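You operate a simulated robot arm through the tools that you are given. There is no shell and no other tool.

Carry out the task below with a simulated two-armed robot. There is one attempt and no reset: what you move stays moved.

Task
Open the cake tin's clasp, fit its base, clasp it shut and stand the tin on the baking sheet. Where these are worked on the way, their far stop is far enough and under half their travel is too little: clasp.

It is judged by the outcome, as a careful person would: the job done as asked, and still so three seconds after it is handed in. It fails if anything else is knocked over, pushed out of place, dropped, spilled or broken. Flat cloth is picked up by pressing the open fingertips on it (5 to 10 N) and closing them slowly along it; thin cloth reads only 2 to 8 mm in the jaws.

Robot
Two 7-joint arms with two-finger parallel grippers on one trunk that stands fixed in place. Base frame: the origin is at the foot of the trunk, x ahead of it, y to its left, z up. Readings come in m, degrees, newtons and seconds.
The left shoulder is at [0.158, 0.171, 1.115], the right one opposite. With the tool pointing down near the work surface each hand reaches from about 0.44 to 0.94 m from the base axis, measured 20 degrees to its own side. Payload 4.4 kg a hand.
The tool frame of a hand sits at the grasp point between the pads (the TCP): z along the fingers, y along the line on which they close. The tips reach 0.023 m beyond it. Largest opening 0.094 m; finger width 0.038, thickness 0.01; the body of the gripper, 0.054 by 0.096 m, starts 0.039 m behind the TCP.
Orientation is told as [roll, pitch, yaw] about the base's x, y, z axes, in that order, counted from this pose: with the fingers straight down and closing along the base's y, the tool's x points along the base's -x, its y along +y and its z along -z.

Tools
- The arms move only by the tool servo_tool. It takes "left_motion", "right_motion" or both (then of equal length, played together; a hand with none holds still); each is a list of rows, each a list of 3 entries, a list of its own where there are three numbers: the shift along the base's x, y, z in units of 20 mm (1.0 is 20 mm), then the turn, a rotation vector about the base's x, y, z in units of 8 degrees (1.0 is 8 degrees), then the gripper command, from -1 (shut) to 1 (fully open), values between in proportion. In form: [[[dx, dy, dz], [rx, ry, rz], claw], ...]. A call has 1 to 20 rows; each row shifts and turns the commanded pose from where the row before left it. A call with a number of a shift or a turn outside -1 to 1 is refused whole. A row lasts 0.2 s, in which the tool goes at most 0.05 m and 8.6 degrees; a call with a longer step from one row to the next is refused whole, and so is a gripper value outside its range. A pose out of reach is approached as far as the arm can. The call stops where the force on the tool passes 40 N (or 10 N more than at its start, if that is more) or the arm is blocked; 0.2 s more then pass. The fingers move at their own pace (about 0.072 m/s each) and stop on an object; they squeeze with about 38 N. The grip force told is the motor's: it shows also when the fingers shut on nothing. Time passes only in rows, and 0.2 s behind the last, so rows that do not move let the fingers close. The reply holds the time, the measured pose of the TCP, the force on the tool along the base axes, the opening and the grip force, in the units named above and with some noise, with the torque about the TCP (base axes, N m) and any sound that the robot's microphone picked up.
- Cameras (640 x 400 px; columns grow to the right, rows downward): "scene" is now at [0.2627, 0.0615, 1.2551]; the picture's right is [0.68, -0.74, 0.00], its down [-0.39, -0.36, -0.84] and it looks along [0.62, 0.57, -0.54] (base axes); focal length 273 px, centre (320, 200). "left" rides on the left gripper at [0.086, -0.016, -0.075] in its tool frame; the picture's right is [0.18, 0.98, 0.00], its down [-0.58, 0.11, -0.81] and it looks along [-0.79, 0.15, 0.59] (tool axes); focal length 243 px, centre (320, 200). "right" rides on the right gripper at [0.086, 0.016, -0.075] in its tool frame; the picture's right is [-0.18, 0.98, 0.00], its down [-0.58, -0.11, -0.81] and it looks along [-0.79, -0.15, 0.59] (tool axes); focal length 243 px, centre (320, 200). There is no depth. A picture from a camera that has moved, and an enlarged one, comes with that camera's place and axes in the base frame and with its lens.
- get_image(camera): a new picture of that camera. No time passes.
- move_column(by): slides the trunk up (or, below 0, down) by that many m; the arms and the scene camera ride with it, the base frame stays. It gives what a move gives, with no picture.
- aim_head(pan, tilt): turns the head with the scene camera to pan (to the left, within 80 degrees either way) and tilt (down, from -29 to 69), counted from straight ahead of the robot. It gives what a move gives.
- inspect(camera, box): a new picture of the part [left, top, right, bottom] of that camera's present view, enlarged. No time passes.
- hand_in(): hands the job in; it is judged then, once.

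Nothing tells you positions but the pictures and the camera data. Unless the task says otherwise, let go and move clear before handing in.

The tools are called after "Call:" by a JSON object that holds its "name" and its "arguments". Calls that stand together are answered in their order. servo_tool: Moves the arms, as the interface text tells. Its arguments: {"type":"object","properties":{"left_motion":{"type":"array","items":{"type":"array"}},"right_motion":{"type":"array","items":{"type":"array"}}},"required":[]} The other tools are called the same way: move_column (by) slides the trunk up or down; aim_head (pan, tilt) turns the head that bears the scene camera; get_image (camera) takes a picture; inspect (camera, box) takes an enlarged picture of a part of a camera's view; hand_in () hands the job in.

At the start:

```text
clock: 0.0
left_position: [0.3674, 0.4065, 1.0501]
left_tool_rot: [0.1, 0.0, -0.1]
left_ft_force: [-1.0, -0.3, -0.7]
left_moment: [-0.04, 0.0, -0.01]
left_opening: 0.0941
left_finger_force: 0.0
right_position: [0.4566, 0.0436, 1.0786]
right_tool_rot: [-0.1, 0.0, 0.0]
right_ft_force: [0.9, 0.1, 0.3]
right_moment: [0.02, 0.0, 0.0]
right_opening: 0.0941
right_finger_force: 0.0
trunk travel left (down, up): [-0.132, 0.257]
head pan, tilt: [42.6, 32.4]
```

scene: 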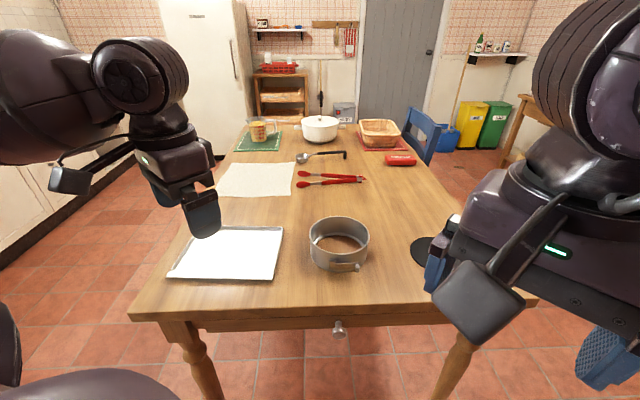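
right: 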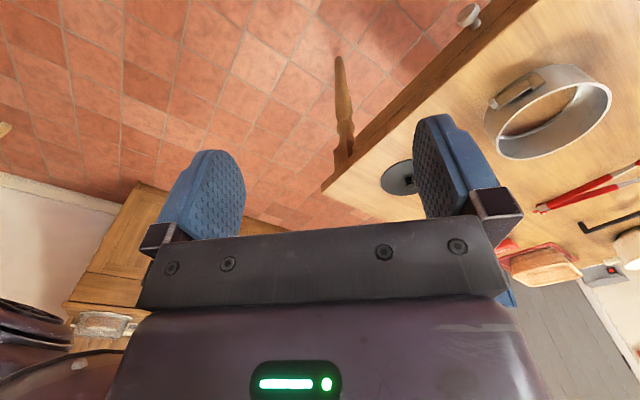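
left: 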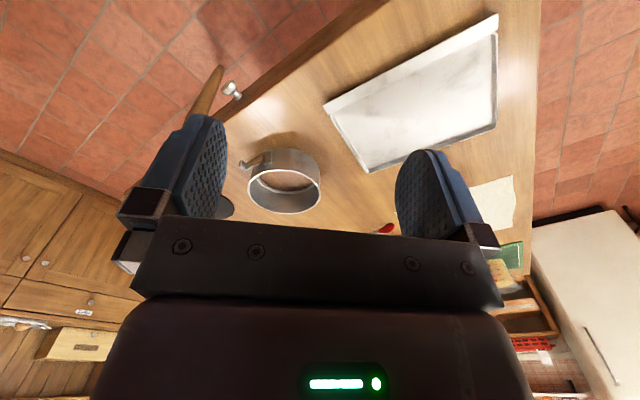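

I see a table with a springform tin ring (clasp facing the robot), a pale baking sheet to its left, and a dark disc (probably the base) to its right behind the right gripper. I'll look closer at each before moving.

Call:
{"name": "inspect", "arguments": {"camera": "scene", "box": [280, 200, 400, 290]}}

Call:
{"name": "inspect", "arguments": {"camera": "right", "box": [360, 40, 640, 215]}}

Call:
{"name": "inspect", "arguments": {"camera": "left", "box": [200, 60, 520, 260]}}

Call:
{"name": "inspect", "arguments": {"camera": "scene", "box": [150, 200, 310, 300]}}

```text
4.44 times, centred on (340, 245) of scene
camera zoom: at [0.2627, 0.0615, 1.2551], right [0.68, -0.74, 0.0], down [-0.39, -0.36, -0.84], along [0.62, 0.57, -0.54], focal length 1212 px, centre (231, 0)
```

zoom: 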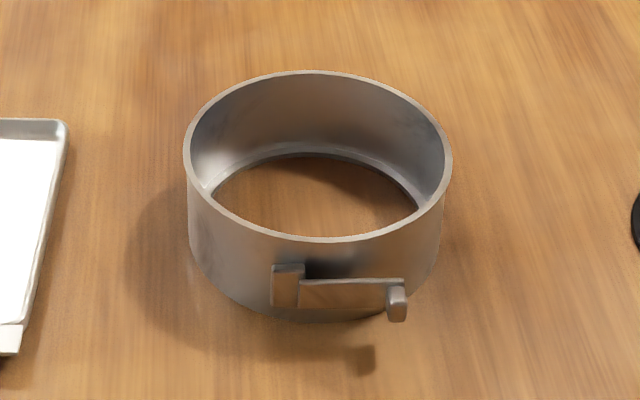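

```text
2.29 times, centred on (500, 128) of right
camera zoom: at [0.3699, 0.0619, 1.1529], right [0.18, 0.98, 0.0], down [0.58, -0.11, 0.81], along [0.79, -0.15, -0.59], focal length 555 px, centre (-91, 366)
```

zoom: 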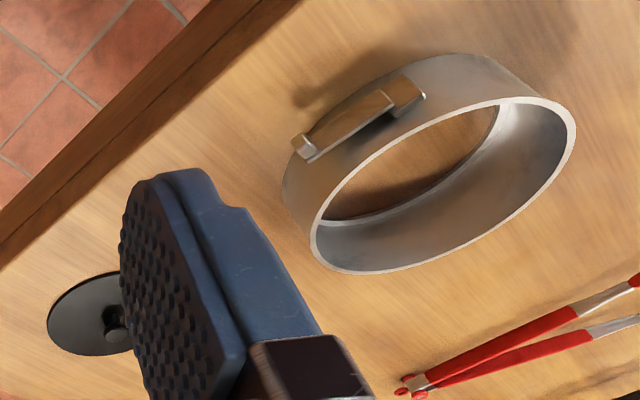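

```text
2.00 times, centred on (360, 160) of left
camera zoom: at [0.2802, 0.3906, 1.1259], right [-0.18, 0.98, 0.0], down [0.58, 0.11, 0.81], along [0.79, 0.15, -0.59], focal length 485 px, centre (240, 280)
```

zoom: 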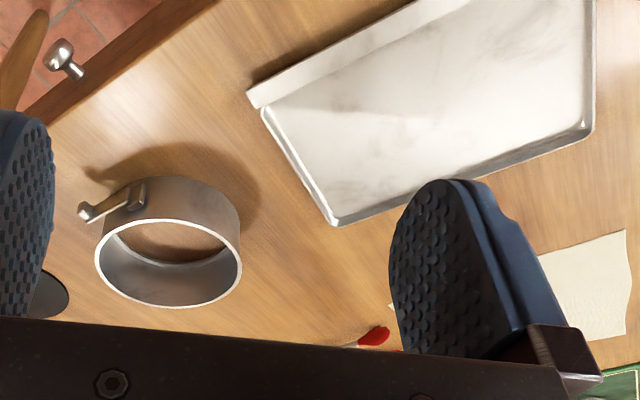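

```text
4.00 times, centred on (230, 250) of scene
camera zoom: at [0.2627, 0.0615, 1.2551], right [0.68, -0.74, 0.0], down [-0.39, -0.36, -0.84], along [0.62, 0.57, -0.54], focal length 1090 px, centre (680, 0)
```

zoom: 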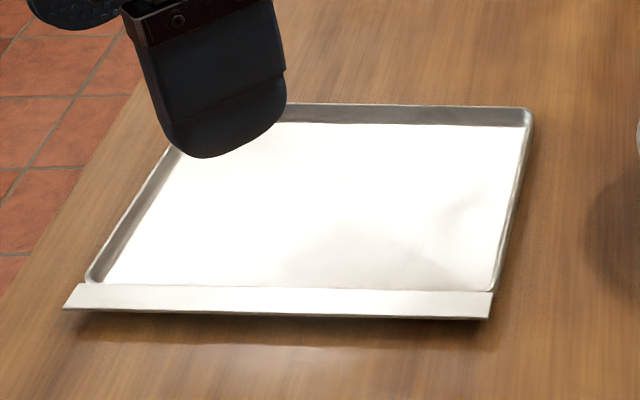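

The tin rim centre triangulates to about (0.695, 0.391, 0.805), radius about 0.077 m. The clasp's lever tip is near (0.657, 0.305, 0.776), and the dark base disc with a knob is near (0.86, 0.19). Next I'll bring the right hand closer, turned toward the clasp, to study it and clear the view of the disc.

Call:
{"name": "servo_tool", "arguments": {"right_motion": [[[0.5, 0.9, -0.8], [0, 0, 0.53], 1], [[0.5, 0.9, -0.8], [0, 0, 0.53], 1], [[0.5, 0.9, -0.8], [0, 0, 0.53], 1], [[0.5, 0.9, -0.8], [0, 0, 0.53], 1], [[0.5, 0.9, -0.8], [0, 0, 0.53], 1], [[0.5, 0.9, -0.8], [0, 0, 0.53], 1], [[0.5, 0.9, -0.8], [0, 0, 0.53], 1], [[0.5, 0.9, -0.8], [0, 0, 0.53], 1], [[0.5, 0.9, -0.8], [0, 0, 0.53], 1], [[0.5, 0.9, -0.8], [0, 0, 0.53], 1]]}}

Call:
{"name": "get_image", "arguments": {"camera": "right"}}

Call:
{"name": "get_image", "arguments": {"camera": "scene"}}

```text
clock: 2.2
left_position: [0.3667, 0.4064, 1.0503]
left_tool_rot: [0.1, 0.0, 0.1]
left_ft_force: [0.0, -0.2, 1.0]
left_moment: [0.02, -0.04, -0.01]
left_opening: 0.0941
left_finger_force: 0.1
right_position: [0.5579, 0.2258, 0.9188]
right_tool_rot: [0.1, 0.0, 42.5]
right_ft_force: [-0.1, 0.5, 0.9]
right_moment: [-0.01, -0.01, 0.0]
right_opening: 0.0942
right_finger_force: 0.2
trunk travel left (down, up): [-0.132, 0.257]
head pan, tilt: [42.6, 32.4]
```

```text
taken
camera right: at [0.4816, 0.1802, 0.9928], right [-0.53, 0.85, 0.0], down [0.5, 0.31, 0.81], along [0.69, 0.43, -0.59], focal length 243 px, centre (320, 200)
```

right: 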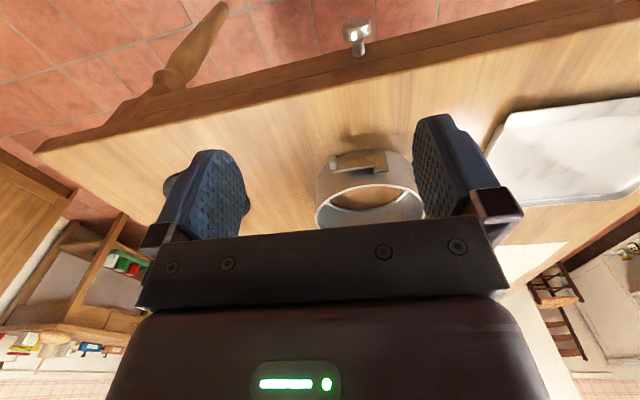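

```text
taken
camera scene: at [0.2629, 0.0616, 1.255], right [0.68, -0.74, 0.0], down [-0.39, -0.36, -0.84], along [0.62, 0.57, -0.54], focal length 273 px, centre (320, 200)
```

scene: 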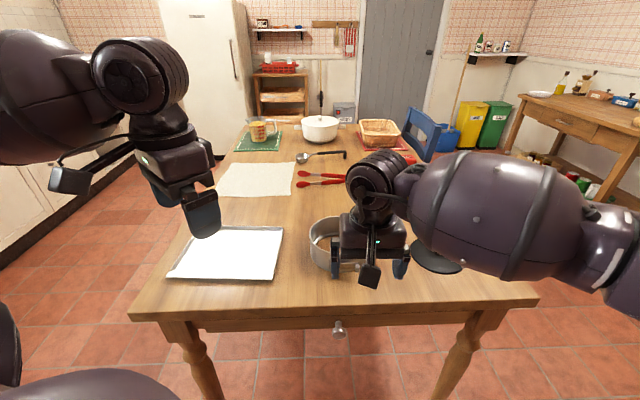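

Call:
{"name": "inspect", "arguments": {"camera": "right", "box": [280, 110, 460, 240]}}

Call:
{"name": "inspect", "arguments": {"camera": "scene", "box": [400, 220, 480, 290]}}

```text
3.08 times, centred on (370, 175) of right
camera zoom: at [0.4816, 0.1802, 0.9928], right [-0.53, 0.85, 0.0], down [0.5, 0.31, 0.81], along [0.69, 0.43, -0.59], focal length 746 px, centre (166, 277)
```

zoom: 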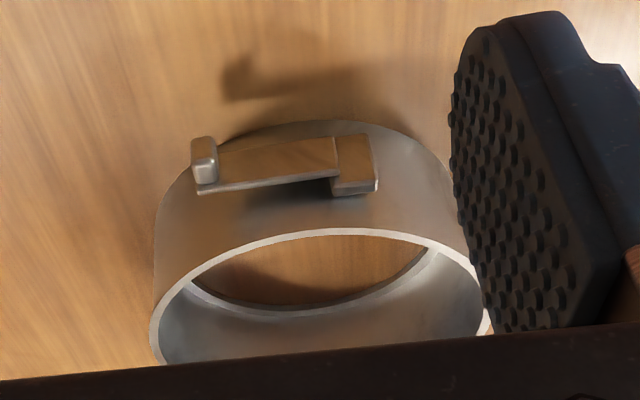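

```text
5.71 times, centred on (440, 255) of scene
camera zoom: at [0.2629, 0.0616, 1.255], right [0.68, -0.74, 0.0], down [-0.39, -0.36, -0.84], along [0.62, 0.57, -0.54], focal length 1558 px, centre (-366, -114)
```

zoom: 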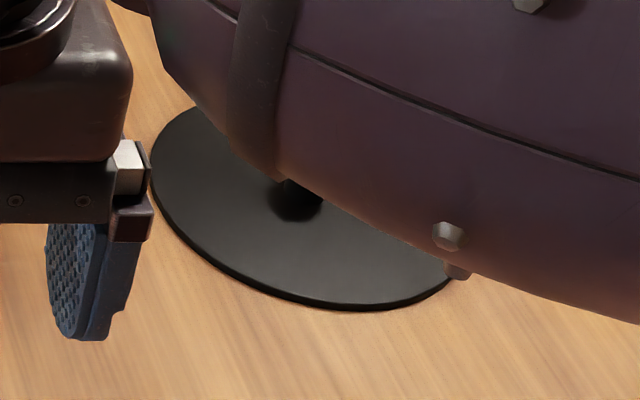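

The clasp shows a hinge block on the left end, a straight lever, and an outward tab on its right end, so I take it to swing outward about the block. I'll zoom in harder from here for its dimensions before moving.

Call:
{"name": "inspect", "arguments": {"camera": "right", "box": [320, 135, 400, 185]}}

Call:
{"name": "inspect", "arguments": {"camera": "left", "box": [230, 140, 330, 215]}}

```text
8.00 times, centred on (360, 160) of right
camera zoom: at [0.4816, 0.1802, 0.9928], right [-0.53, 0.85, 0.0], down [0.5, 0.31, 0.81], along [0.69, 0.43, -0.59], focal length 1941 px, centre (0, 520)
```

zoom: 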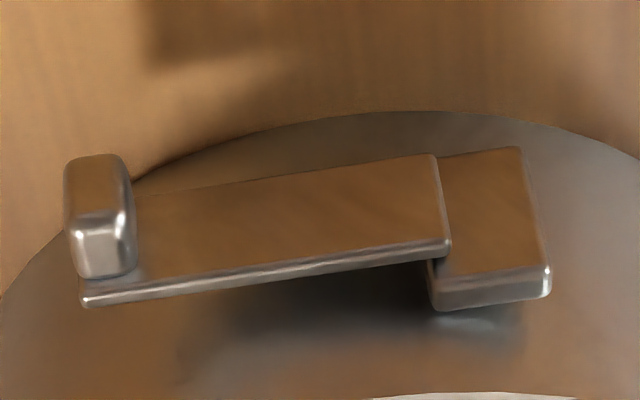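

```text
5.33 times, centred on (280, 178) of left
camera zoom: at [0.2805, 0.3908, 1.1257], right [-0.18, 0.98, 0.0], down [0.58, 0.11, 0.81], along [0.79, 0.15, -0.59], focal length 1294 px, centre (533, 320)
```

zoom: 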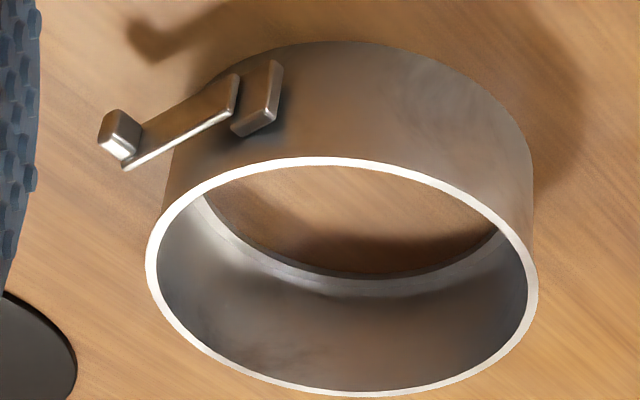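

The lever runs along about -46° in the base frame, from the hinge near (0.629, 0.354) to the tab near (0.66, 0.31), at z about 0.77. Next I'll back the right hand off a little and bring the left hand above the far-left rim, at (0.742, 0.460), so it can hold the tin steady.

Call:
{"name": "servo_tool", "arguments": {"left_motion": [[[0.0, 0, 0], [0, 0, 0], 1], [[0.0, 0, 0], [0, 0, 0], 1], [[1, 0.15, -0.2], [0, 0, -0.2], 1], [[1, 0.15, -0.2], [0, 0, -0.2], 1], [[1, 0.15, -0.2], [0, 0, -0.2], 1], [[1, 0.15, -0.2], [0, 0, -0.2], 1], [[1, 0.15, -0.2], [0, 0, -0.2], 1], [[1, 0.15, -0.2], [0, 0, -0.2], 1], [[1, 0.15, -0.2], [0, 0, -0.2], 1], [[1, 0.15, -0.2], [0, 0, -0.2], 1], [[1, 0.15, -0.2], [0, 0, -0.2], 1], [[1, 0.15, -0.2], [0, 0, -0.2], 1], [[1, 0.15, -0.2], [0, 0, -0.2], 1], [[1, 0.15, -0.2], [0, 0, -0.2], 1]], "right_motion": [[[-0.6, -1, 0.3], [0, 0, 0], 1], [[-0.6, -1, 0.3], [0, 0, 0], 1], [[-0.6, -1, 0.3], [0, 0, 0], 1], [[-0.6, -1, 0.3], [0, 0, 0], 1], [[-0.6, -1, 0.3], [0, 0, 0], 1], [[0, 0, 0], [0, 0, 0], 1], [[0, 0, 0], [0, 0, 0], 1], [[0, 0, 0], [0, 0, 0], 1], [[0, 0, 0], [0, 0, 0], 1], [[0, 0, 0], [0, 0, 0], 1], [[0, 0, 0], [0, 0, 0], 1], [[0, 0, 0], [0, 0, 0], 1], [[0, 0, 0], [0, 0, 0], 1], [[0, 0, 0], [0, 0, 0], 1]]}}

Call:
{"name": "get_image", "arguments": {"camera": "scene"}}

Call:
{"name": "get_image", "arguments": {"camera": "left"}}

```text
clock: 5.2
left_position: [0.6071, 0.4421, 1.0016]
left_tool_rot: [-0.1, 0.0, -19.2]
left_ft_force: [0.4, 0.6, -0.3]
left_moment: [-0.01, 0.02, -0.03]
left_opening: 0.0941
left_finger_force: 0.1
right_position: [0.4983, 0.1251, 0.9484]
right_tool_rot: [-0.1, 0.1, 42.4]
right_ft_force: [-0.2, 1.6, -0.3]
right_moment: [0.02, -0.01, 0.02]
right_opening: 0.0941
right_finger_force: 0.2
trunk travel left (down, up): [-0.132, 0.257]
head pan, tilt: [42.6, 32.4]
```

```text
taken
camera scene: at [0.2631, 0.0614, 1.2549], right [0.68, -0.74, 0.0], down [-0.39, -0.36, -0.84], along [0.62, 0.57, -0.54], focal length 273 px, centre (320, 200)
```

scene: 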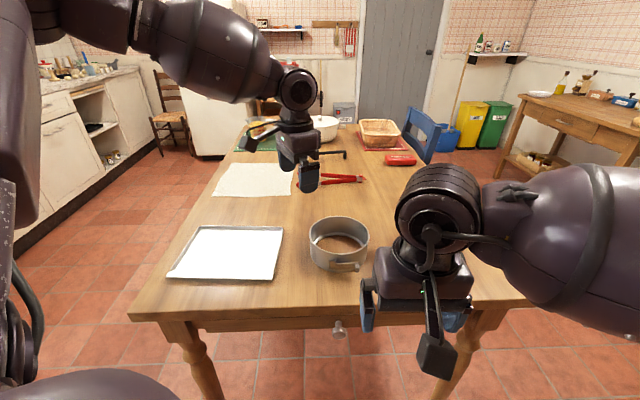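

```text
taken
camera left: at [0.5207, 0.4563, 1.0777], right [0.15, 0.99, 0.0], down [0.59, -0.09, 0.81], along [0.8, -0.12, -0.59], focal length 243 px, centre (320, 200)
```

left: 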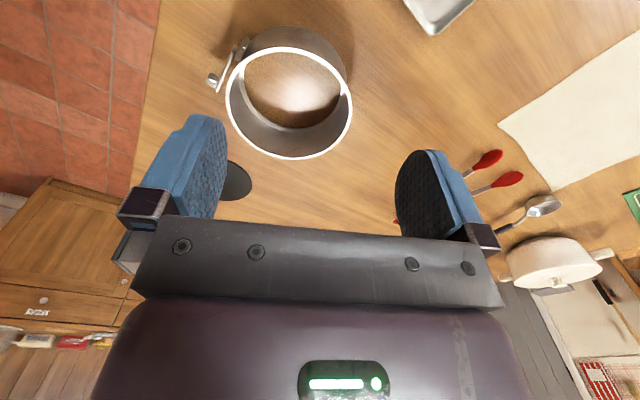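

The left camera now looks nearly straight down on the tin. I'll zoom in from both cameras to refine the tin centre and the clasp layout.

Call:
{"name": "inspect", "arguments": {"camera": "left", "box": [200, 20, 360, 170]}}

Call:
{"name": "inspect", "arguments": {"camera": "scene", "box": [320, 245, 370, 280]}}

Call:
{"name": "inspect", "arguments": {"camera": "left", "box": [200, 30, 264, 70]}}

```text
2.67 times, centred on (280, 95) of left
camera zoom: at [0.5207, 0.4563, 1.0777], right [0.15, 0.99, 0.0], down [0.59, -0.09, 0.81], along [0.8, -0.12, -0.59], focal length 647 px, centre (427, 480)
```

zoom: 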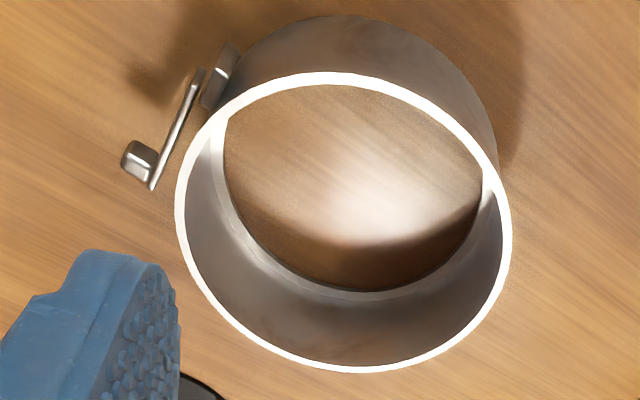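

```text
11.43 times, centred on (345, 262) of scene
camera zoom: at [0.2631, 0.0614, 1.2549], right [0.68, -0.74, 0.0], down [-0.39, -0.36, -0.84], along [0.62, 0.57, -0.54], focal length 3116 px, centre (34, -514)
```

zoom: 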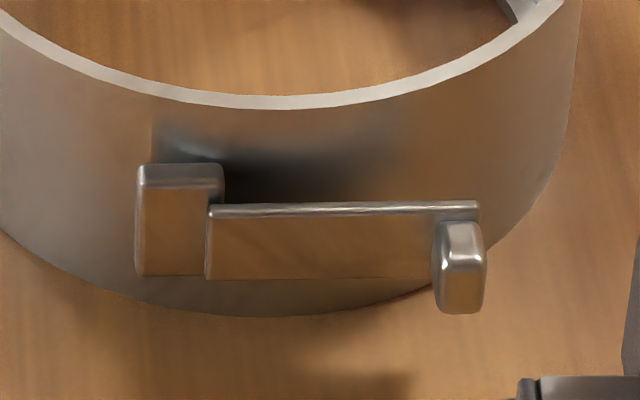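

```text
10.00 times, centred on (232, 50) of left
camera zoom: at [0.5207, 0.4563, 1.0777], right [0.15, 0.99, 0.0], down [0.59, -0.09, 0.81], along [0.8, -0.12, -0.59], focal length 2426 px, centre (1200, 1700)
```

zoom: 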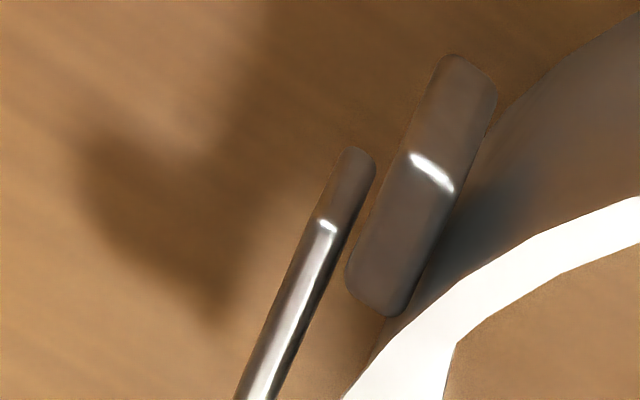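

Refined estimates: tin centre (0.702, 0.392), outer radius 0.079, rim z 0.805, table about 0.747. The lever plate spans z 0.774–0.791, with the tab around (0.654, 0.303, 0.782). I'll bring the left hand over the far-left rim and check before lowering.

Call:
{"name": "servo_tool", "arguments": {"left_motion": [[[0.84, 0.1, -0.63], [0, 0, -0.17], 1], [[0.84, 0.1, -0.63], [0, 0, -0.17], 1], [[0.84, 0.1, -0.63], [0, 0, -0.17], 1], [[0.84, 0.1, -0.63], [0, 0, -0.17], 1], [[0.84, 0.1, -0.63], [0, 0, -0.17], 1], [[0.84, 0.1, -0.63], [0, 0, -0.17], 1], [[0.84, 0.1, -0.63], [0, 0, -0.17], 1], [[0.84, 0.1, -0.63], [0, 0, -0.17], 1], [[0, 0, 0], [0, 0, 0], 1]]}}

Call:
{"name": "get_image", "arguments": {"camera": "left"}}

Call:
{"name": "get_image", "arguments": {"camera": "scene"}}

```text
clock: 7.2
left_position: [0.7403, 0.4582, 0.9021]
left_tool_rot: [0.2, -0.1, -30.1]
left_ft_force: [-0.9, 0.6, 0.7]
left_moment: [-0.01, -0.03, 0.01]
left_opening: 0.0942
left_finger_force: 0.0
right_position: [0.4977, 0.1239, 0.9488]
right_tool_rot: [0.0, -0.1, 42.5]
right_ft_force: [-0.5, -0.7, 0.1]
right_moment: [0.03, 0.02, -0.02]
right_opening: 0.0941
right_finger_force: 0.1
trunk travel left (down, up): [-0.132, 0.257]
head pan, tilt: [42.6, 32.4]
```

```text
taken
camera left: at [0.6573, 0.4881, 0.9781], right [0.33, 0.94, 0.0], down [0.56, -0.2, 0.81], along [0.76, -0.27, -0.59], focal length 243 px, centre (320, 200)
```

left: 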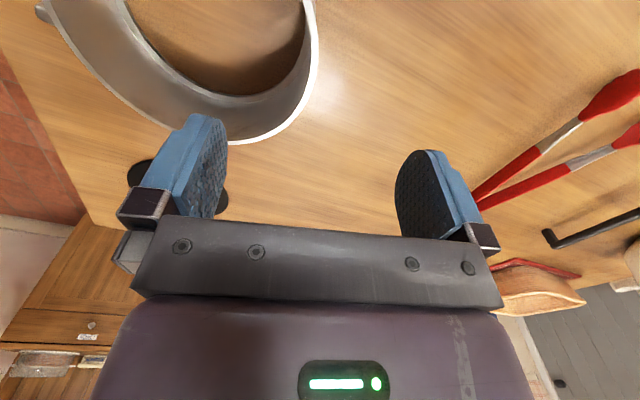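

```text
taken
camera scene: at [0.2621, 0.0612, 1.2554], right [0.68, -0.74, 0.0], down [-0.39, -0.36, -0.84], along [0.62, 0.57, -0.54], focal length 273 px, centre (320, 200)
```

scene: 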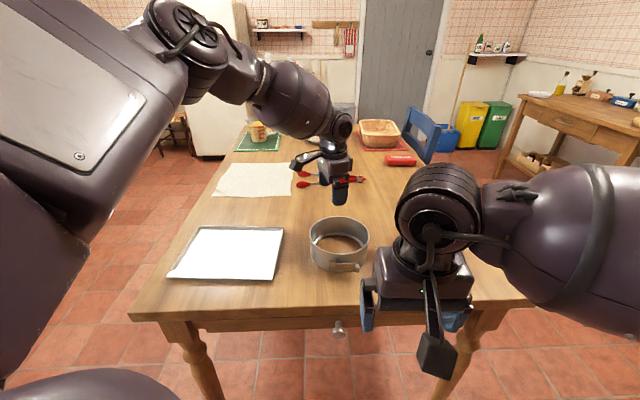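

The left hand hovers above the far-left rim. I'll zoom in to see how well it is centred over the wall before going down.

Call:
{"name": "inspect", "arguments": {"camera": "left", "box": [200, 0, 360, 150]}}

Call:
{"name": "inspect", "arguments": {"camera": "scene", "box": [300, 170, 390, 280]}}

```text
2.67 times, centred on (280, 75) of left
camera zoom: at [0.6573, 0.4881, 0.9781], right [0.33, 0.94, 0.0], down [0.56, -0.2, 0.81], along [0.76, -0.27, -0.59], focal length 647 px, centre (427, 533)
```

zoom: 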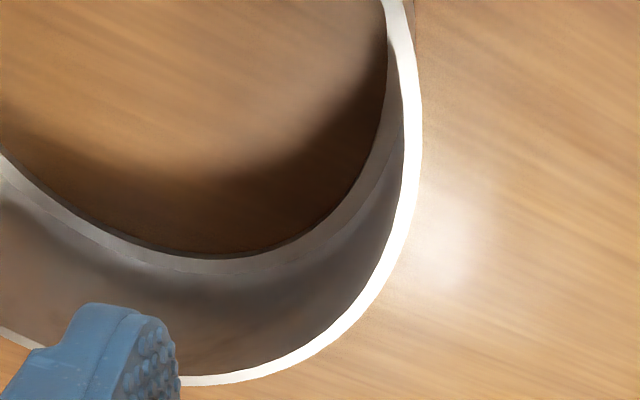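

```text
3.64 times, centred on (345, 225) of scene
camera zoom: at [0.2621, 0.0612, 1.2554], right [0.68, -0.74, 0.0], down [-0.39, -0.36, -0.84], along [0.62, 0.57, -0.54], focal length 991 px, centre (229, 109)
```

zoom: 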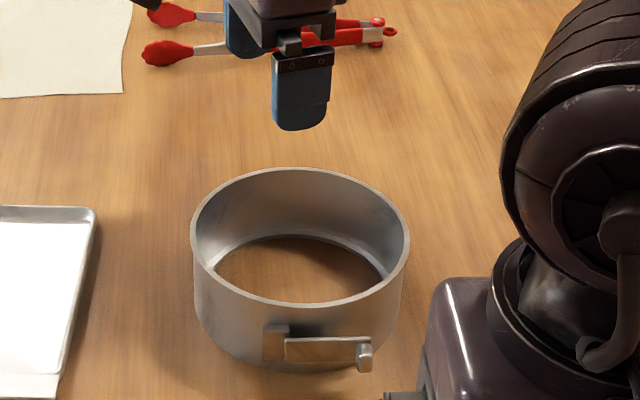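

The wall at the chosen spot is about 3 mm inward of the current TCP. I'll correct that and lower the left hand so its fingers straddle the wall, with the tips still above the bottom, keeping the gripper open for now.

Call:
{"name": "servo_tool", "arguments": {"left_motion": [[[-0.07, -0.12, -0.9], [0, 0, 0], 1], [[0, 0, -0.9], [0, 0, 0], 1], [[0, 0, -0.9], [0, 0, 0], 1], [[0, 0, -0.9], [0, 0, 0], 1], [[0, 0, -0.9], [0, 0, 0], 1], [[0, 0, -0.85], [0, 0, 0], 1], [[0, 0, 0], [0, 0, 0], 0.2], [[0, 0, 0], [0, 0, 0], 0.2]]}}

Call:
{"name": "get_image", "arguments": {"camera": "left"}}

Call:
{"name": "inspect", "arguments": {"camera": "scene", "box": [300, 170, 390, 280]}}

```text
clock: 9.0
left_position: [0.7141, 0.4561, 0.8122]
left_tool_rot: [0.1, -0.1, -30.0]
left_ft_force: [0.1, -0.2, -0.4]
left_moment: [0.02, -0.01, 0.03]
left_opening: 0.0567
left_finger_force: 0.2
left hand out of reach, approached as far as the arm can: row 4, 5, 6
right_position: [0.4978, 0.1251, 0.9479]
right_tool_rot: [-0.1, 0.1, 42.4]
right_ft_force: [-0.5, -0.1, -0.6]
right_moment: [0.01, 0.04, -0.01]
right_opening: 0.0939
right_finger_force: 0.0
trunk travel left (down, up): [-0.132, 0.257]
head pan, tilt: [42.6, 32.4]
```

```text
taken
camera left: at [0.6311, 0.4876, 0.887], right [0.33, 0.94, 0.0], down [0.56, -0.2, 0.81], along [0.76, -0.27, -0.59], focal length 243 px, centre (320, 200)
```

left: 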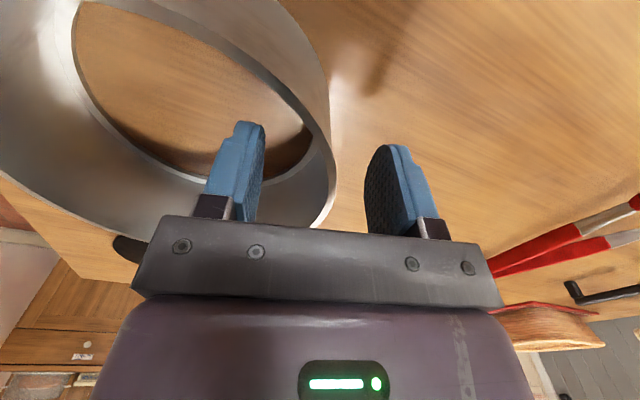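

```text
3.64 times, centred on (345, 225) of scene
camera zoom: at [0.2627, 0.0615, 1.2551], right [0.68, -0.74, 0.0], down [-0.39, -0.36, -0.84], along [0.62, 0.57, -0.54], focal length 991 px, centre (229, 109)
```

zoom: 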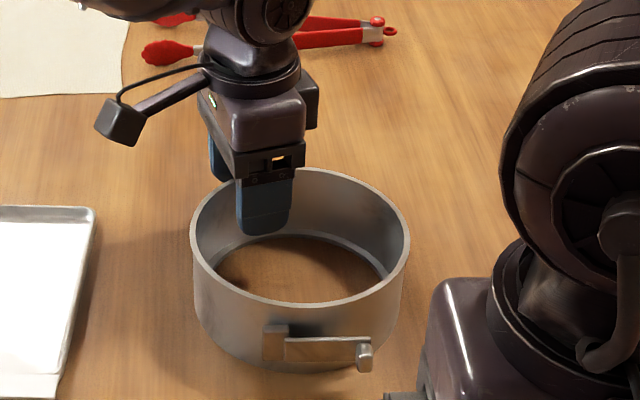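

The left hand ran out of reach at that height, so the trunk needs to be lower. I'll lift both hands clear first, then slide the trunk down.

Call:
{"name": "servo_tool", "arguments": {"left_motion": [[[0, 0, 0.5], [0, 0, 0], 0.2], [[0, 0, 1], [0, 0, 0], 0.2], [[0, 0, 1], [0, 0, 0], 0.2], [[0, 0, 1], [0, 0, 0], 1], [[0, 0, 1], [0, 0, 0], 1], [[0, 0, 1], [0, 0, 0], 1], [[0, 0, 1], [0, 0, 0], 1], [[0, 0, 0.5], [0, 0, 0], 1], [[0, 0, 0], [0, 0, 0], 1]], "right_motion": [[[0, 0, 0.5], [0, 0, 0], 1], [[0, 0, 0.5], [0, 0, 0], 1], [[0, 0, 0.5], [0, 0, 0], 1], [[0, 0, 0.5], [0, 0, 0], 1], [[0, 0, 0.5], [0, 0, 0], 1], [[0, 0, 0.5], [0, 0, 0], 1], [[0, 0, 0.5], [0, 0, 0], 1], [[0, 0, 0.5], [0, 0, 0], 1], [[0, 0, 0.5], [0, 0, 0], 1]]}}

```text
clock: 11.0
left_position: [0.715, 0.4573, 0.9516]
left_tool_rot: [0.2, -0.1, -30.0]
left_ft_force: [0.5, 0.3, 0.5]
left_moment: [-0.03, 0.0, 0.01]
left_opening: 0.0941
left_finger_force: 0.1
right_position: [0.4976, 0.1237, 1.0394]
right_tool_rot: [0.1, 0.1, 42.5]
right_ft_force: [1.5, 1.3, 0.2]
right_moment: [-0.01, 0.01, 0.0]
right_opening: 0.0939
right_finger_force: 0.1
trunk travel left (down, up): [-0.132, 0.257]
head pan, tilt: [42.6, 32.4]
```

Call:
{"name": "move_column", "arguments": {"by": -0.1}}

Call:
{"name": "get_image", "arguments": {"camera": "scene"}}

Call:
{"name": "get_image", "arguments": {"camera": "left"}}

```text
clock: 12.3
left_position: [0.7138, 0.4561, 0.8541]
left_tool_rot: [0.2, -0.1, -30.1]
left_ft_force: [-0.9, -0.6, -0.7]
left_moment: [0.02, -0.02, -0.01]
left_opening: 0.0941
left_finger_force: 0.1
right_position: [0.496, 0.123, 0.9401]
right_tool_rot: [-0.2, 0.0, 42.5]
right_ft_force: [0.3, 0.3, 0.5]
right_moment: [0.01, -0.01, -0.02]
right_opening: 0.094
right_finger_force: 0.0
trunk travel left (down, up): [-0.032, 0.357]
head pan, tilt: [42.6, 32.4]
```

```text
taken
camera scene: at [0.3525, 0.0613, 1.1309], right [0.68, -0.74, 0.0], down [-0.39, -0.36, -0.85], along [0.62, 0.57, -0.53], focal length 273 px, centre (320, 200)
```

scene: 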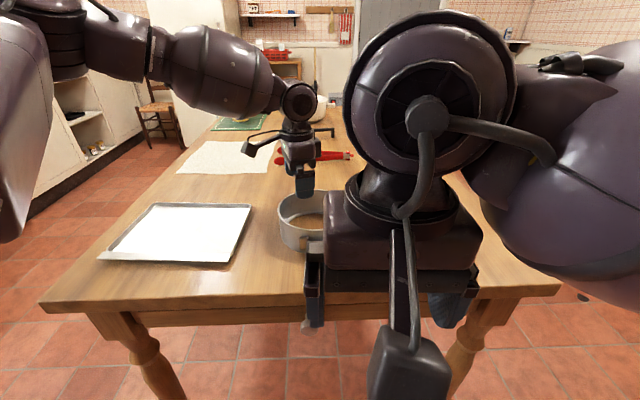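

```text
taken
camera left: at [0.6306, 0.4874, 0.929], right [0.33, 0.94, 0.0], down [0.55, -0.2, 0.81], along [0.76, -0.27, -0.59], focal length 243 px, centre (320, 200)
```

left: 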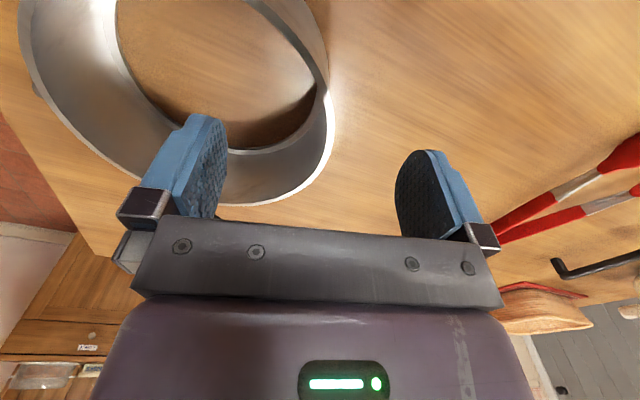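

The trunk is down 0.10 m and the left hand is still clear of the rim. Now I'll move it onto the wall at (0.737, 0.457) and lower to z 0.795.

Call:
{"name": "servo_tool", "arguments": {"left_motion": [[[0.6, 0.03, 0], [0, 0, 0], 1], [[0.55, 0.02, 0], [0, 0, 0], 1], [[0, 0, -0.75], [0, 0, 0], 1], [[0, 0, -0.75], [0, 0, 0], 1], [[0, 0, -0.75], [0, 0, 0], 1], [[0, 0, -0.7], [0, 0, 0], 1], [[0, 0, 0], [0, 0, 0], 0.2], [[0, 0, 0], [0, 0, 0], 0.2]]}}

Call:
{"name": "get_image", "arguments": {"camera": "left"}}

```text
clock: 14.1
left_position: [0.7382, 0.4586, 0.793]
left_tool_rot: [0.1, 0.0, -30.0]
left_ft_force: [0.8, -0.4, 0.0]
left_moment: [0.02, -0.01, -0.01]
left_opening: 0.0562
left_finger_force: 0.0
right_position: [0.4974, 0.1222, 0.9384]
right_tool_rot: [0.0, 0.0, 42.4]
right_ft_force: [-0.1, 0.5, 0.3]
right_moment: [0.0, 0.01, -0.01]
right_opening: 0.0941
right_finger_force: 0.0
trunk travel left (down, up): [-0.032, 0.357]
head pan, tilt: [42.6, 32.4]
```

```text
taken
camera left: at [0.6543, 0.4887, 0.8681], right [0.33, 0.94, 0.0], down [0.56, -0.2, 0.81], along [0.76, -0.27, -0.59], focal length 243 px, centre (320, 200)
```

left: 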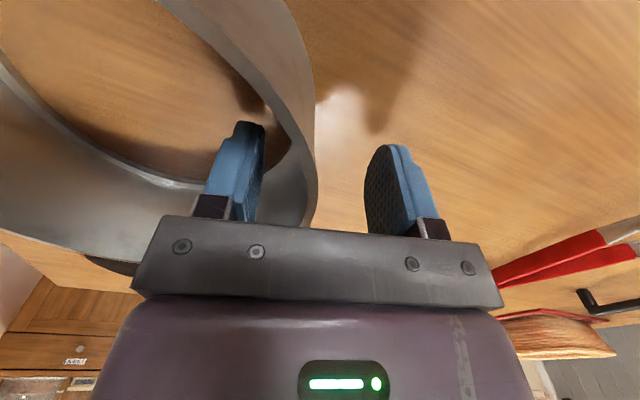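

The wall sits between the pads near the middle. Now I'll close the left gripper on it slowly.

Call:
{"name": "servo_tool", "arguments": {"left_motion": [[[0, 0, 0], [0, 0, 0], -0.2], [[0, 0, 0], [0, 0, 0], -0.4], [[0, 0, 0], [0, 0, 0], -0.6], [[0, 0, 0], [0, 0, 0], -0.75], [[0, 0, 0], [0, 0, 0], -0.9], [[0, 0, 0], [0, 0, 0], -1], [[0, 0, 0], [0, 0, 0], -1], [[0, 0, 0], [0, 0, 0], -1]]}}

Call:
{"name": "get_image", "arguments": {"camera": "left"}}

Call:
{"name": "get_image", "arguments": {"camera": "scene"}}

```text
clock: 15.9
left_position: [0.7371, 0.4572, 0.7933]
left_tool_rot: [0.1, 0.0, -30.1]
left_ft_force: [-0.6, 0.4, 1.7]
left_moment: [-0.24, 0.18, 0.0]
left_opening: 0.0082
left_finger_force: 38.1
right_position: [0.4974, 0.1239, 0.9383]
right_tool_rot: [0.0, -0.1, 42.4]
right_ft_force: [-0.5, -0.3, -0.2]
right_moment: [0.01, 0.0, 0.03]
right_opening: 0.0941
right_finger_force: 0.0
trunk travel left (down, up): [-0.032, 0.357]
head pan, tilt: [42.6, 32.4]
```

```text
taken
camera left: at [0.6542, 0.4886, 0.8684], right [0.33, 0.94, 0.0], down [0.56, -0.2, 0.81], along [0.76, -0.27, -0.59], focal length 243 px, centre (320, 200)
```

left: 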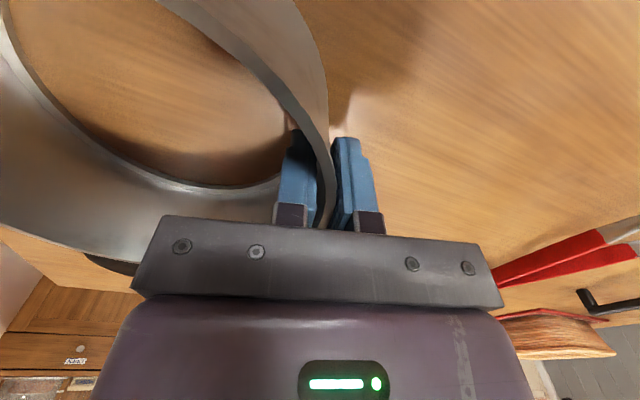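

```text
taken
camera scene: at [0.3536, 0.0614, 1.1302], right [0.68, -0.74, 0.0], down [-0.39, -0.36, -0.84], along [0.62, 0.57, -0.54], focal length 273 px, centre (320, 200)
```

scene: 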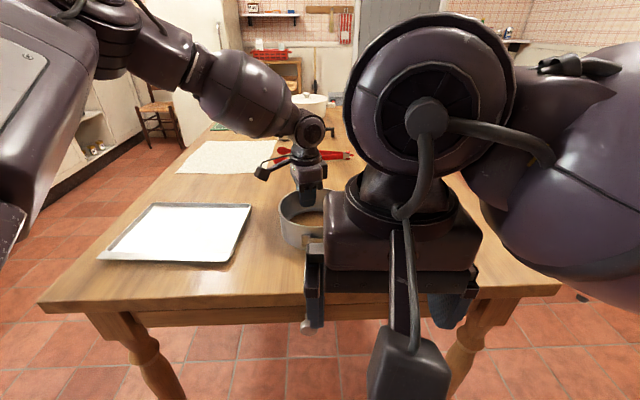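

The left hand now holds the wall (8 mm gap, 38 N). Next I'll bring the right hand above the tab at z about 0.85, jaws partly open along the lever direction.

Call:
{"name": "servo_tool", "arguments": {"right_motion": [[[0.8, 0.92, -0.48], [0, 0, 0.02], 0.6], [[0.8, 0.92, -0.48], [0, 0, 0.02], 0.5], [[0.8, 0.92, -0.48], [0, 0, 0.02], 0.4], [[0.8, 0.92, -0.48], [0, 0, 0.02], 0.3], [[0.8, 0.92, -0.48], [0, 0, 0.02], 0.2], [[0.8, 0.92, -0.48], [0, 0, 0.02], 0.1], [[0.8, 0.92, -0.48], [0, 0, 0.02], 0.1], [[0.8, 0.92, -0.48], [0, 0, 0.02], 0.1], [[0.8, 0.92, -0.48], [0, 0, 0.02], 0.1], [[0, 0, 0], [0, 0, 0], 0.1]]}}

Call:
{"name": "get_image", "arguments": {"camera": "right"}}

Call:
{"name": "get_image", "arguments": {"camera": "scene"}}

```text
clock: 18.3
left_position: [0.7378, 0.458, 0.7938]
left_tool_rot: [0.1, -0.1, -30.1]
left_ft_force: [-0.3, 0.1, 1.2]
left_moment: [-0.17, 0.15, -0.02]
left_opening: 0.0085
left_finger_force: 38.1
right_position: [0.674, 0.2641, 0.8556]
right_tool_rot: [-0.4, -0.3, 40.2]
right_ft_force: [0.0, -0.4, -0.3]
right_moment: [-0.01, -0.01, -0.01]
right_opening: 0.0518
right_finger_force: 0.1
trunk travel left (down, up): [-0.032, 0.357]
head pan, tilt: [42.6, 32.4]
stopped in row 10 (right hand): the arm was blocked; the commanded pose is now the measured one
```

```text
taken
camera right: at [0.5965, 0.2232, 0.9287], right [-0.49, 0.87, -0.01], down [0.51, 0.29, 0.81], along [0.71, 0.4, -0.59], focal length 243 px, centre (320, 200)
```

right: 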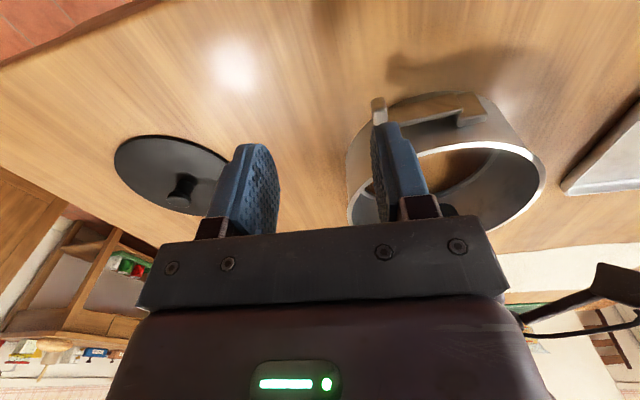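

```text
taken
camera scene: at [0.3539, 0.0611, 1.1301], right [0.68, -0.74, 0.0], down [-0.39, -0.36, -0.84], along [0.62, 0.57, -0.54], focal length 273 px, centre (320, 200)
```

scene: 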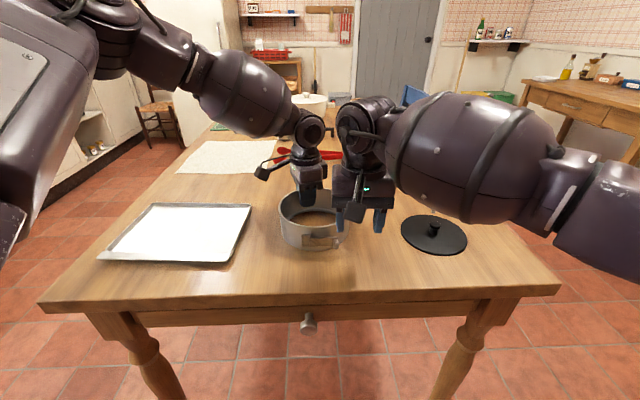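

The right arm was blocked: its wrist bumped the left wrist, and nothing on the table moved. I'll back the right hand off toward the robot and tilt it about 30°, so its wrist leans away from the left hand.

Call:
{"name": "servo_tool", "arguments": {"right_motion": [[[-0.7, -0.7, 0.1], [0, 0, 0], 0.1], [[-0.7, -0.7, 0.1], [0, 0, 0], 0.1], [[-0.7, -0.7, 0.1], [0, 0, 0], 0.1], [[-0.7, -0.7, 0.1], [0, 0, 0], 0.1], [[-0.5, -0.3, 0], [0, 0, 0.25], 0.1], [[-0.5, -0.3, 0], [0, 0, 0.25], 0.1], [[0, 0, 0], [0.52, -0.54, 0], 0.1], [[0, 0, 0], [0.52, -0.54, 0], 0.1], [[0, 0, 0], [0.52, -0.54, 0], 0.1], [[0, 0, 0], [0.52, -0.54, 0], 0.1], [[0, 0, 0], [0.52, -0.54, 0], 0.1], [[0, 0, 0], [0, 0, 0], 0.1]]}}

Call:
{"name": "get_image", "arguments": {"camera": "right"}}

Call:
{"name": "get_image", "arguments": {"camera": "scene"}}

```text
clock: 20.9
left_position: [0.7381, 0.4587, 0.792]
left_tool_rot: [0.1, -0.1, -30.0]
left_ft_force: [0.2, 0.0, 1.5]
left_moment: [-0.26, 0.15, 0.01]
left_opening: 0.0084
left_finger_force: 38.3
right_position: [0.5924, 0.2014, 0.8624]
right_tool_rot: [-1.0, -30.3, 45.0]
right_ft_force: [0.8, -0.2, 0.2]
right_moment: [0.0, 0.0, 0.02]
right_opening: 0.0517
right_finger_force: 0.1
trunk travel left (down, up): [-0.032, 0.357]
head pan, tilt: [42.6, 32.4]
```

```text
taken
camera right: at [0.4995, 0.137, 0.8831], right [-0.58, 0.81, 0.08], down [0.13, 0.0, 0.99], along [0.81, 0.58, -0.11], focal length 243 px, centre (320, 200)
```

right: 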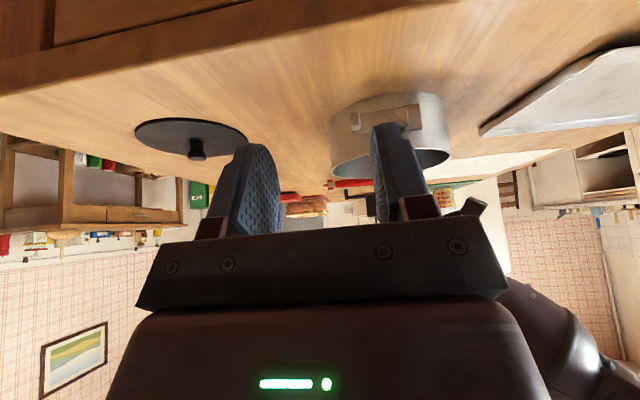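

```text
taken
camera scene: at [0.3536, 0.0614, 1.1302], right [0.68, -0.74, 0.0], down [-0.39, -0.36, -0.84], along [0.62, 0.57, -0.54], focal length 273 px, centre (320, 200)
```

scene: 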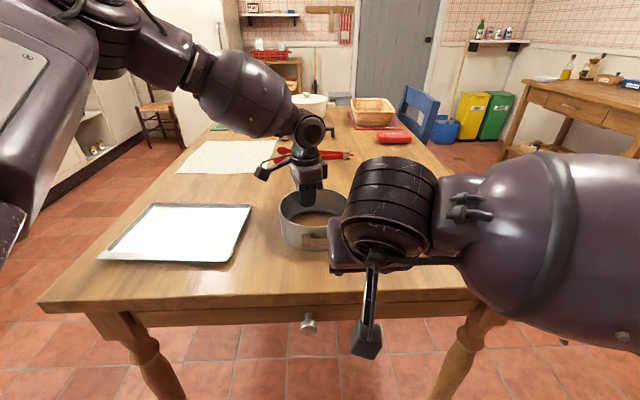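

Call:
{"name": "inspect", "arguments": {"camera": "right", "box": [310, 80, 470, 190]}}

Call:
{"name": "inspect", "arguments": {"camera": "scene", "box": [270, 170, 350, 260]}}

Call:
{"name": "inspect", "arguments": {"camera": "left", "box": [0, 0, 400, 250]}}

```text
3.64 times, centred on (390, 135) of right
camera zoom: at [0.4995, 0.137, 0.8831], right [-0.58, 0.81, 0.08], down [0.13, 0.0, 0.99], along [0.81, 0.58, -0.11], focal length 882 px, centre (66, 436)
```

zoom: 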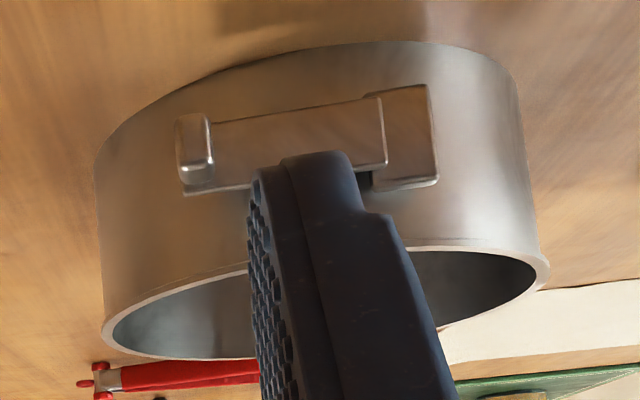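

```text
4.44 times, centred on (310, 215) of scene
camera zoom: at [0.3536, 0.0614, 1.1302], right [0.68, -0.74, 0.0], down [-0.39, -0.36, -0.84], along [0.62, 0.57, -0.54], focal length 1212 px, centre (364, 133)
```

zoom: 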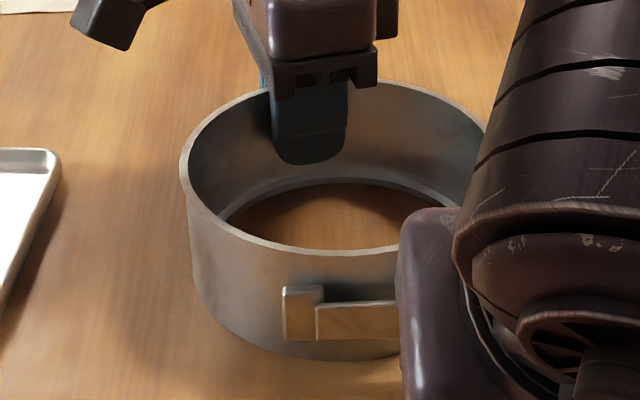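

```text
1.60 times, centred on (200, 125) of left
camera zoom: at [0.6543, 0.4886, 0.8684], right [0.33, 0.94, 0.0], down [0.56, -0.2, 0.81], along [0.76, -0.27, -0.59], focal length 388 px, centre (512, 320)
```

zoom: 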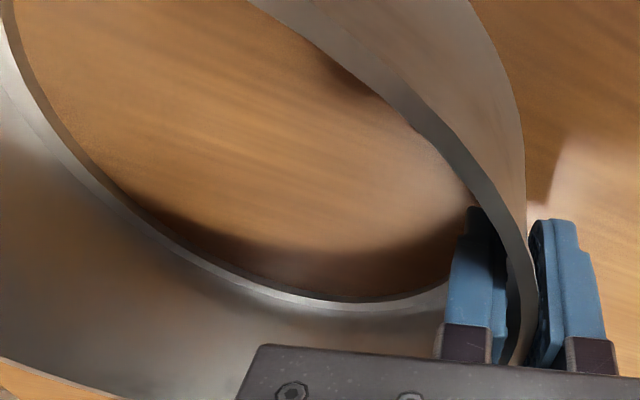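

The tilted right hand has a clear path. The tab now measures near (0.66, 0.302, 0.782), so I'll come in from the outside at z about 0.80 and look again before straddling it.

Call:
{"name": "servo_tool", "arguments": {"right_motion": [[[0.29, 0.71, -0.78], [0, 0, 0], 0.1], [[0.29, 0.71, -0.78], [0, 0, 0], 0.1], [[0.29, 0.71, -0.78], [0, 0, 0], 0.1], [[0.29, 0.71, -0.78], [0, 0, 0], 0.1], [[0, 0, 0], [0, 0, 0], 0.1]]}}

Call:
{"name": "get_image", "arguments": {"camera": "right"}}

Call:
{"name": "get_image", "arguments": {"camera": "scene"}}

```text
clock: 22.1
left_position: [0.7372, 0.4584, 0.7934]
left_tool_rot: [0.1, 0.0, -30.0]
left_ft_force: [-2.1, -0.6, 1.0]
left_moment: [-0.19, 0.17, -0.08]
left_opening: 0.0084
left_finger_force: 37.7
right_position: [0.6158, 0.2599, 0.8011]
right_tool_rot: [-1.0, -30.3, 45.0]
right_ft_force: [-0.3, -0.6, -0.5]
right_moment: [0.0, -0.02, -0.02]
right_opening: 0.0517
right_finger_force: 0.0
trunk travel left (down, up): [-0.032, 0.357]
head pan, tilt: [42.6, 32.4]
```

```text
taken
camera right: at [0.523, 0.1938, 0.8209], right [-0.58, 0.81, 0.08], down [0.13, 0.0, 0.99], along [0.81, 0.58, -0.11], focal length 243 px, centre (320, 200)
```

right: 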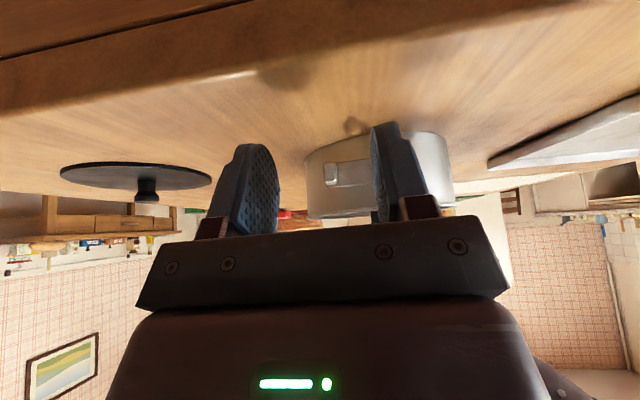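

```text
taken
camera scene: at [0.3536, 0.0615, 1.1301], right [0.68, -0.74, 0.0], down [-0.39, -0.36, -0.84], along [0.62, 0.57, -0.54], focal length 273 px, centre (320, 200)
```

scene: 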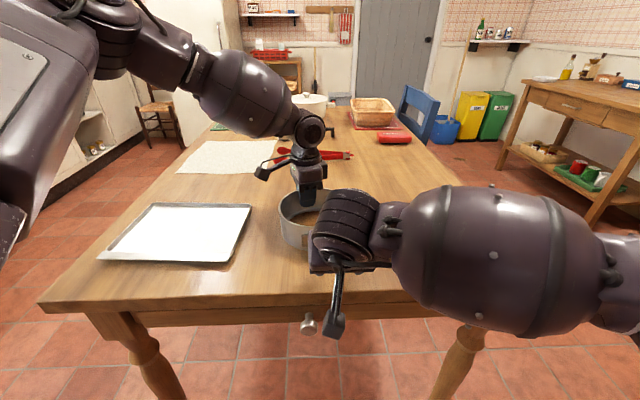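

Call:
{"name": "inspect", "arguments": {"camera": "right", "box": [240, 110, 460, 235]}}

Call:
{"name": "inspect", "arguments": {"camera": "right", "box": [300, 140, 400, 220]}}

```text
2.91 times, centred on (350, 172) of right
camera zoom: at [0.523, 0.1938, 0.8209], right [-0.58, 0.81, 0.08], down [0.13, 0.0, 0.99], along [0.81, 0.58, -0.11], focal length 706 px, centre (233, 280)
```

zoom: 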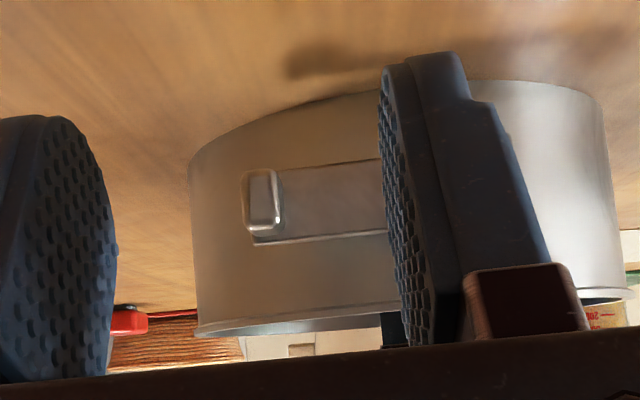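

```text
5.00 times, centred on (350, 180) of right
camera zoom: at [0.523, 0.1938, 0.8209], right [-0.58, 0.81, 0.08], down [0.13, 0.0, 0.99], along [0.81, 0.58, -0.11], focal length 1213 px, centre (170, 300)
```

zoom: 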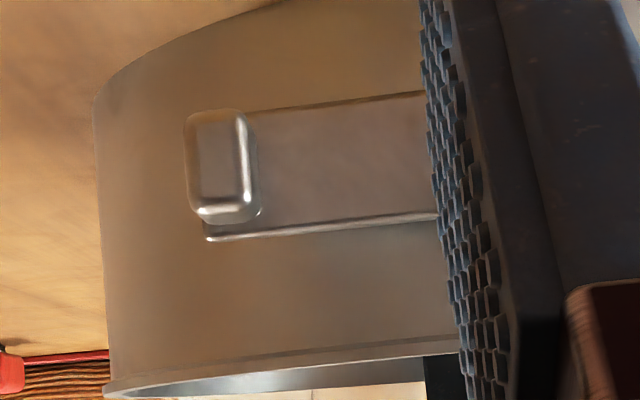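

The tab is centred between the open fingers. I'll move in along the normal in small steps and then check the standoff.

Call:
{"name": "servo_tool", "arguments": {"right_motion": [[[0.4, 0.36, -0.15], [0, 0, 0], 0.0], [[0.4, 0.36, -0.15], [0, 0, 0], 0.0], [[0.35, 0.33, -0.15], [0, 0, 0], 0.0], [[0, 0, 0], [0, 0, 0], 0.0]]}}

Call:
{"name": "get_image", "arguments": {"camera": "right"}}

Call:
{"name": "inspect", "arguments": {"camera": "right", "box": [240, 110, 460, 235]}}

Call:
{"name": "inspect", "arguments": {"camera": "scene", "box": [270, 170, 350, 260]}}

```text
clock: 23.1
left_position: [0.7377, 0.4584, 0.7939]
left_tool_rot: [0.1, 0.0, -30.0]
left_ft_force: [-0.8, -0.6, 0.7]
left_moment: [-0.27, 0.17, -0.08]
left_opening: 0.0084
left_finger_force: 37.8
right_position: [0.6375, 0.28, 0.7914]
right_tool_rot: [-1.0, -30.1, 45.1]
right_ft_force: [-0.6, 1.3, 0.0]
right_moment: [-0.01, 0.01, 0.01]
right_opening: 0.0471
right_finger_force: 0.0
trunk travel left (down, up): [-0.032, 0.357]
head pan, tilt: [42.6, 32.4]
```

```text
taken
camera right: at [0.5457, 0.2145, 0.812], right [-0.58, 0.81, 0.08], down [0.13, 0.0, 0.99], along [0.81, 0.58, -0.11], focal length 243 px, centre (320, 200)
```

right: 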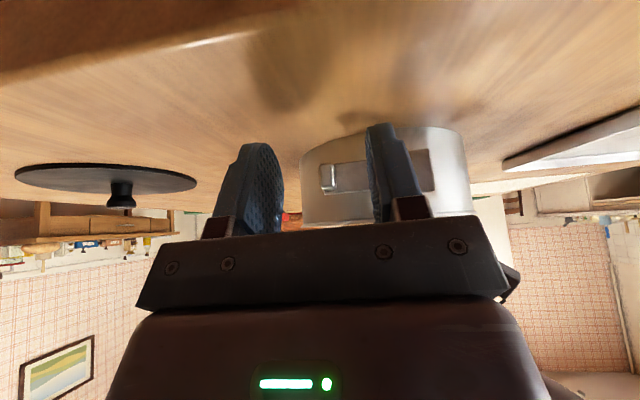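

```text
2.91 times, centred on (350, 172) of right
camera zoom: at [0.5457, 0.2145, 0.812], right [-0.58, 0.81, 0.08], down [0.13, 0.0, 0.99], along [0.81, 0.58, -0.11], focal length 706 px, centre (233, 280)
```

zoom: 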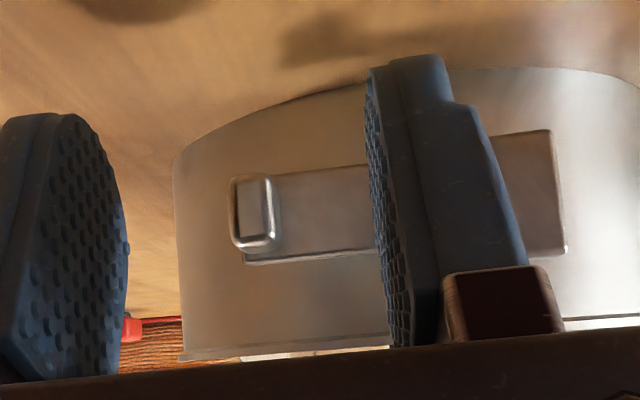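

```text
4.44 times, centred on (310, 215) of scene
camera zoom: at [0.3536, 0.0615, 1.1302], right [0.68, -0.74, 0.0], down [-0.39, -0.36, -0.84], along [0.62, 0.57, -0.54], focal length 1212 px, centre (364, 133)
```

zoom: 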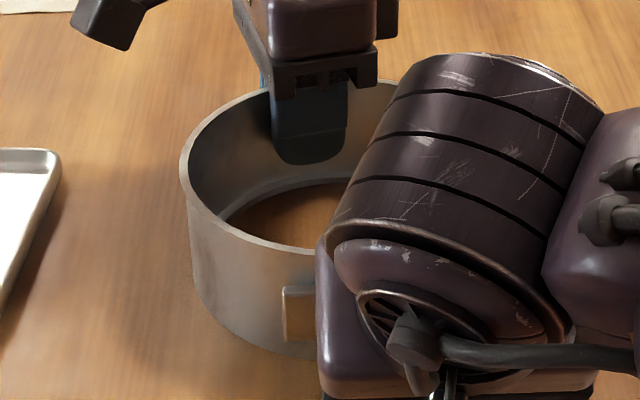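

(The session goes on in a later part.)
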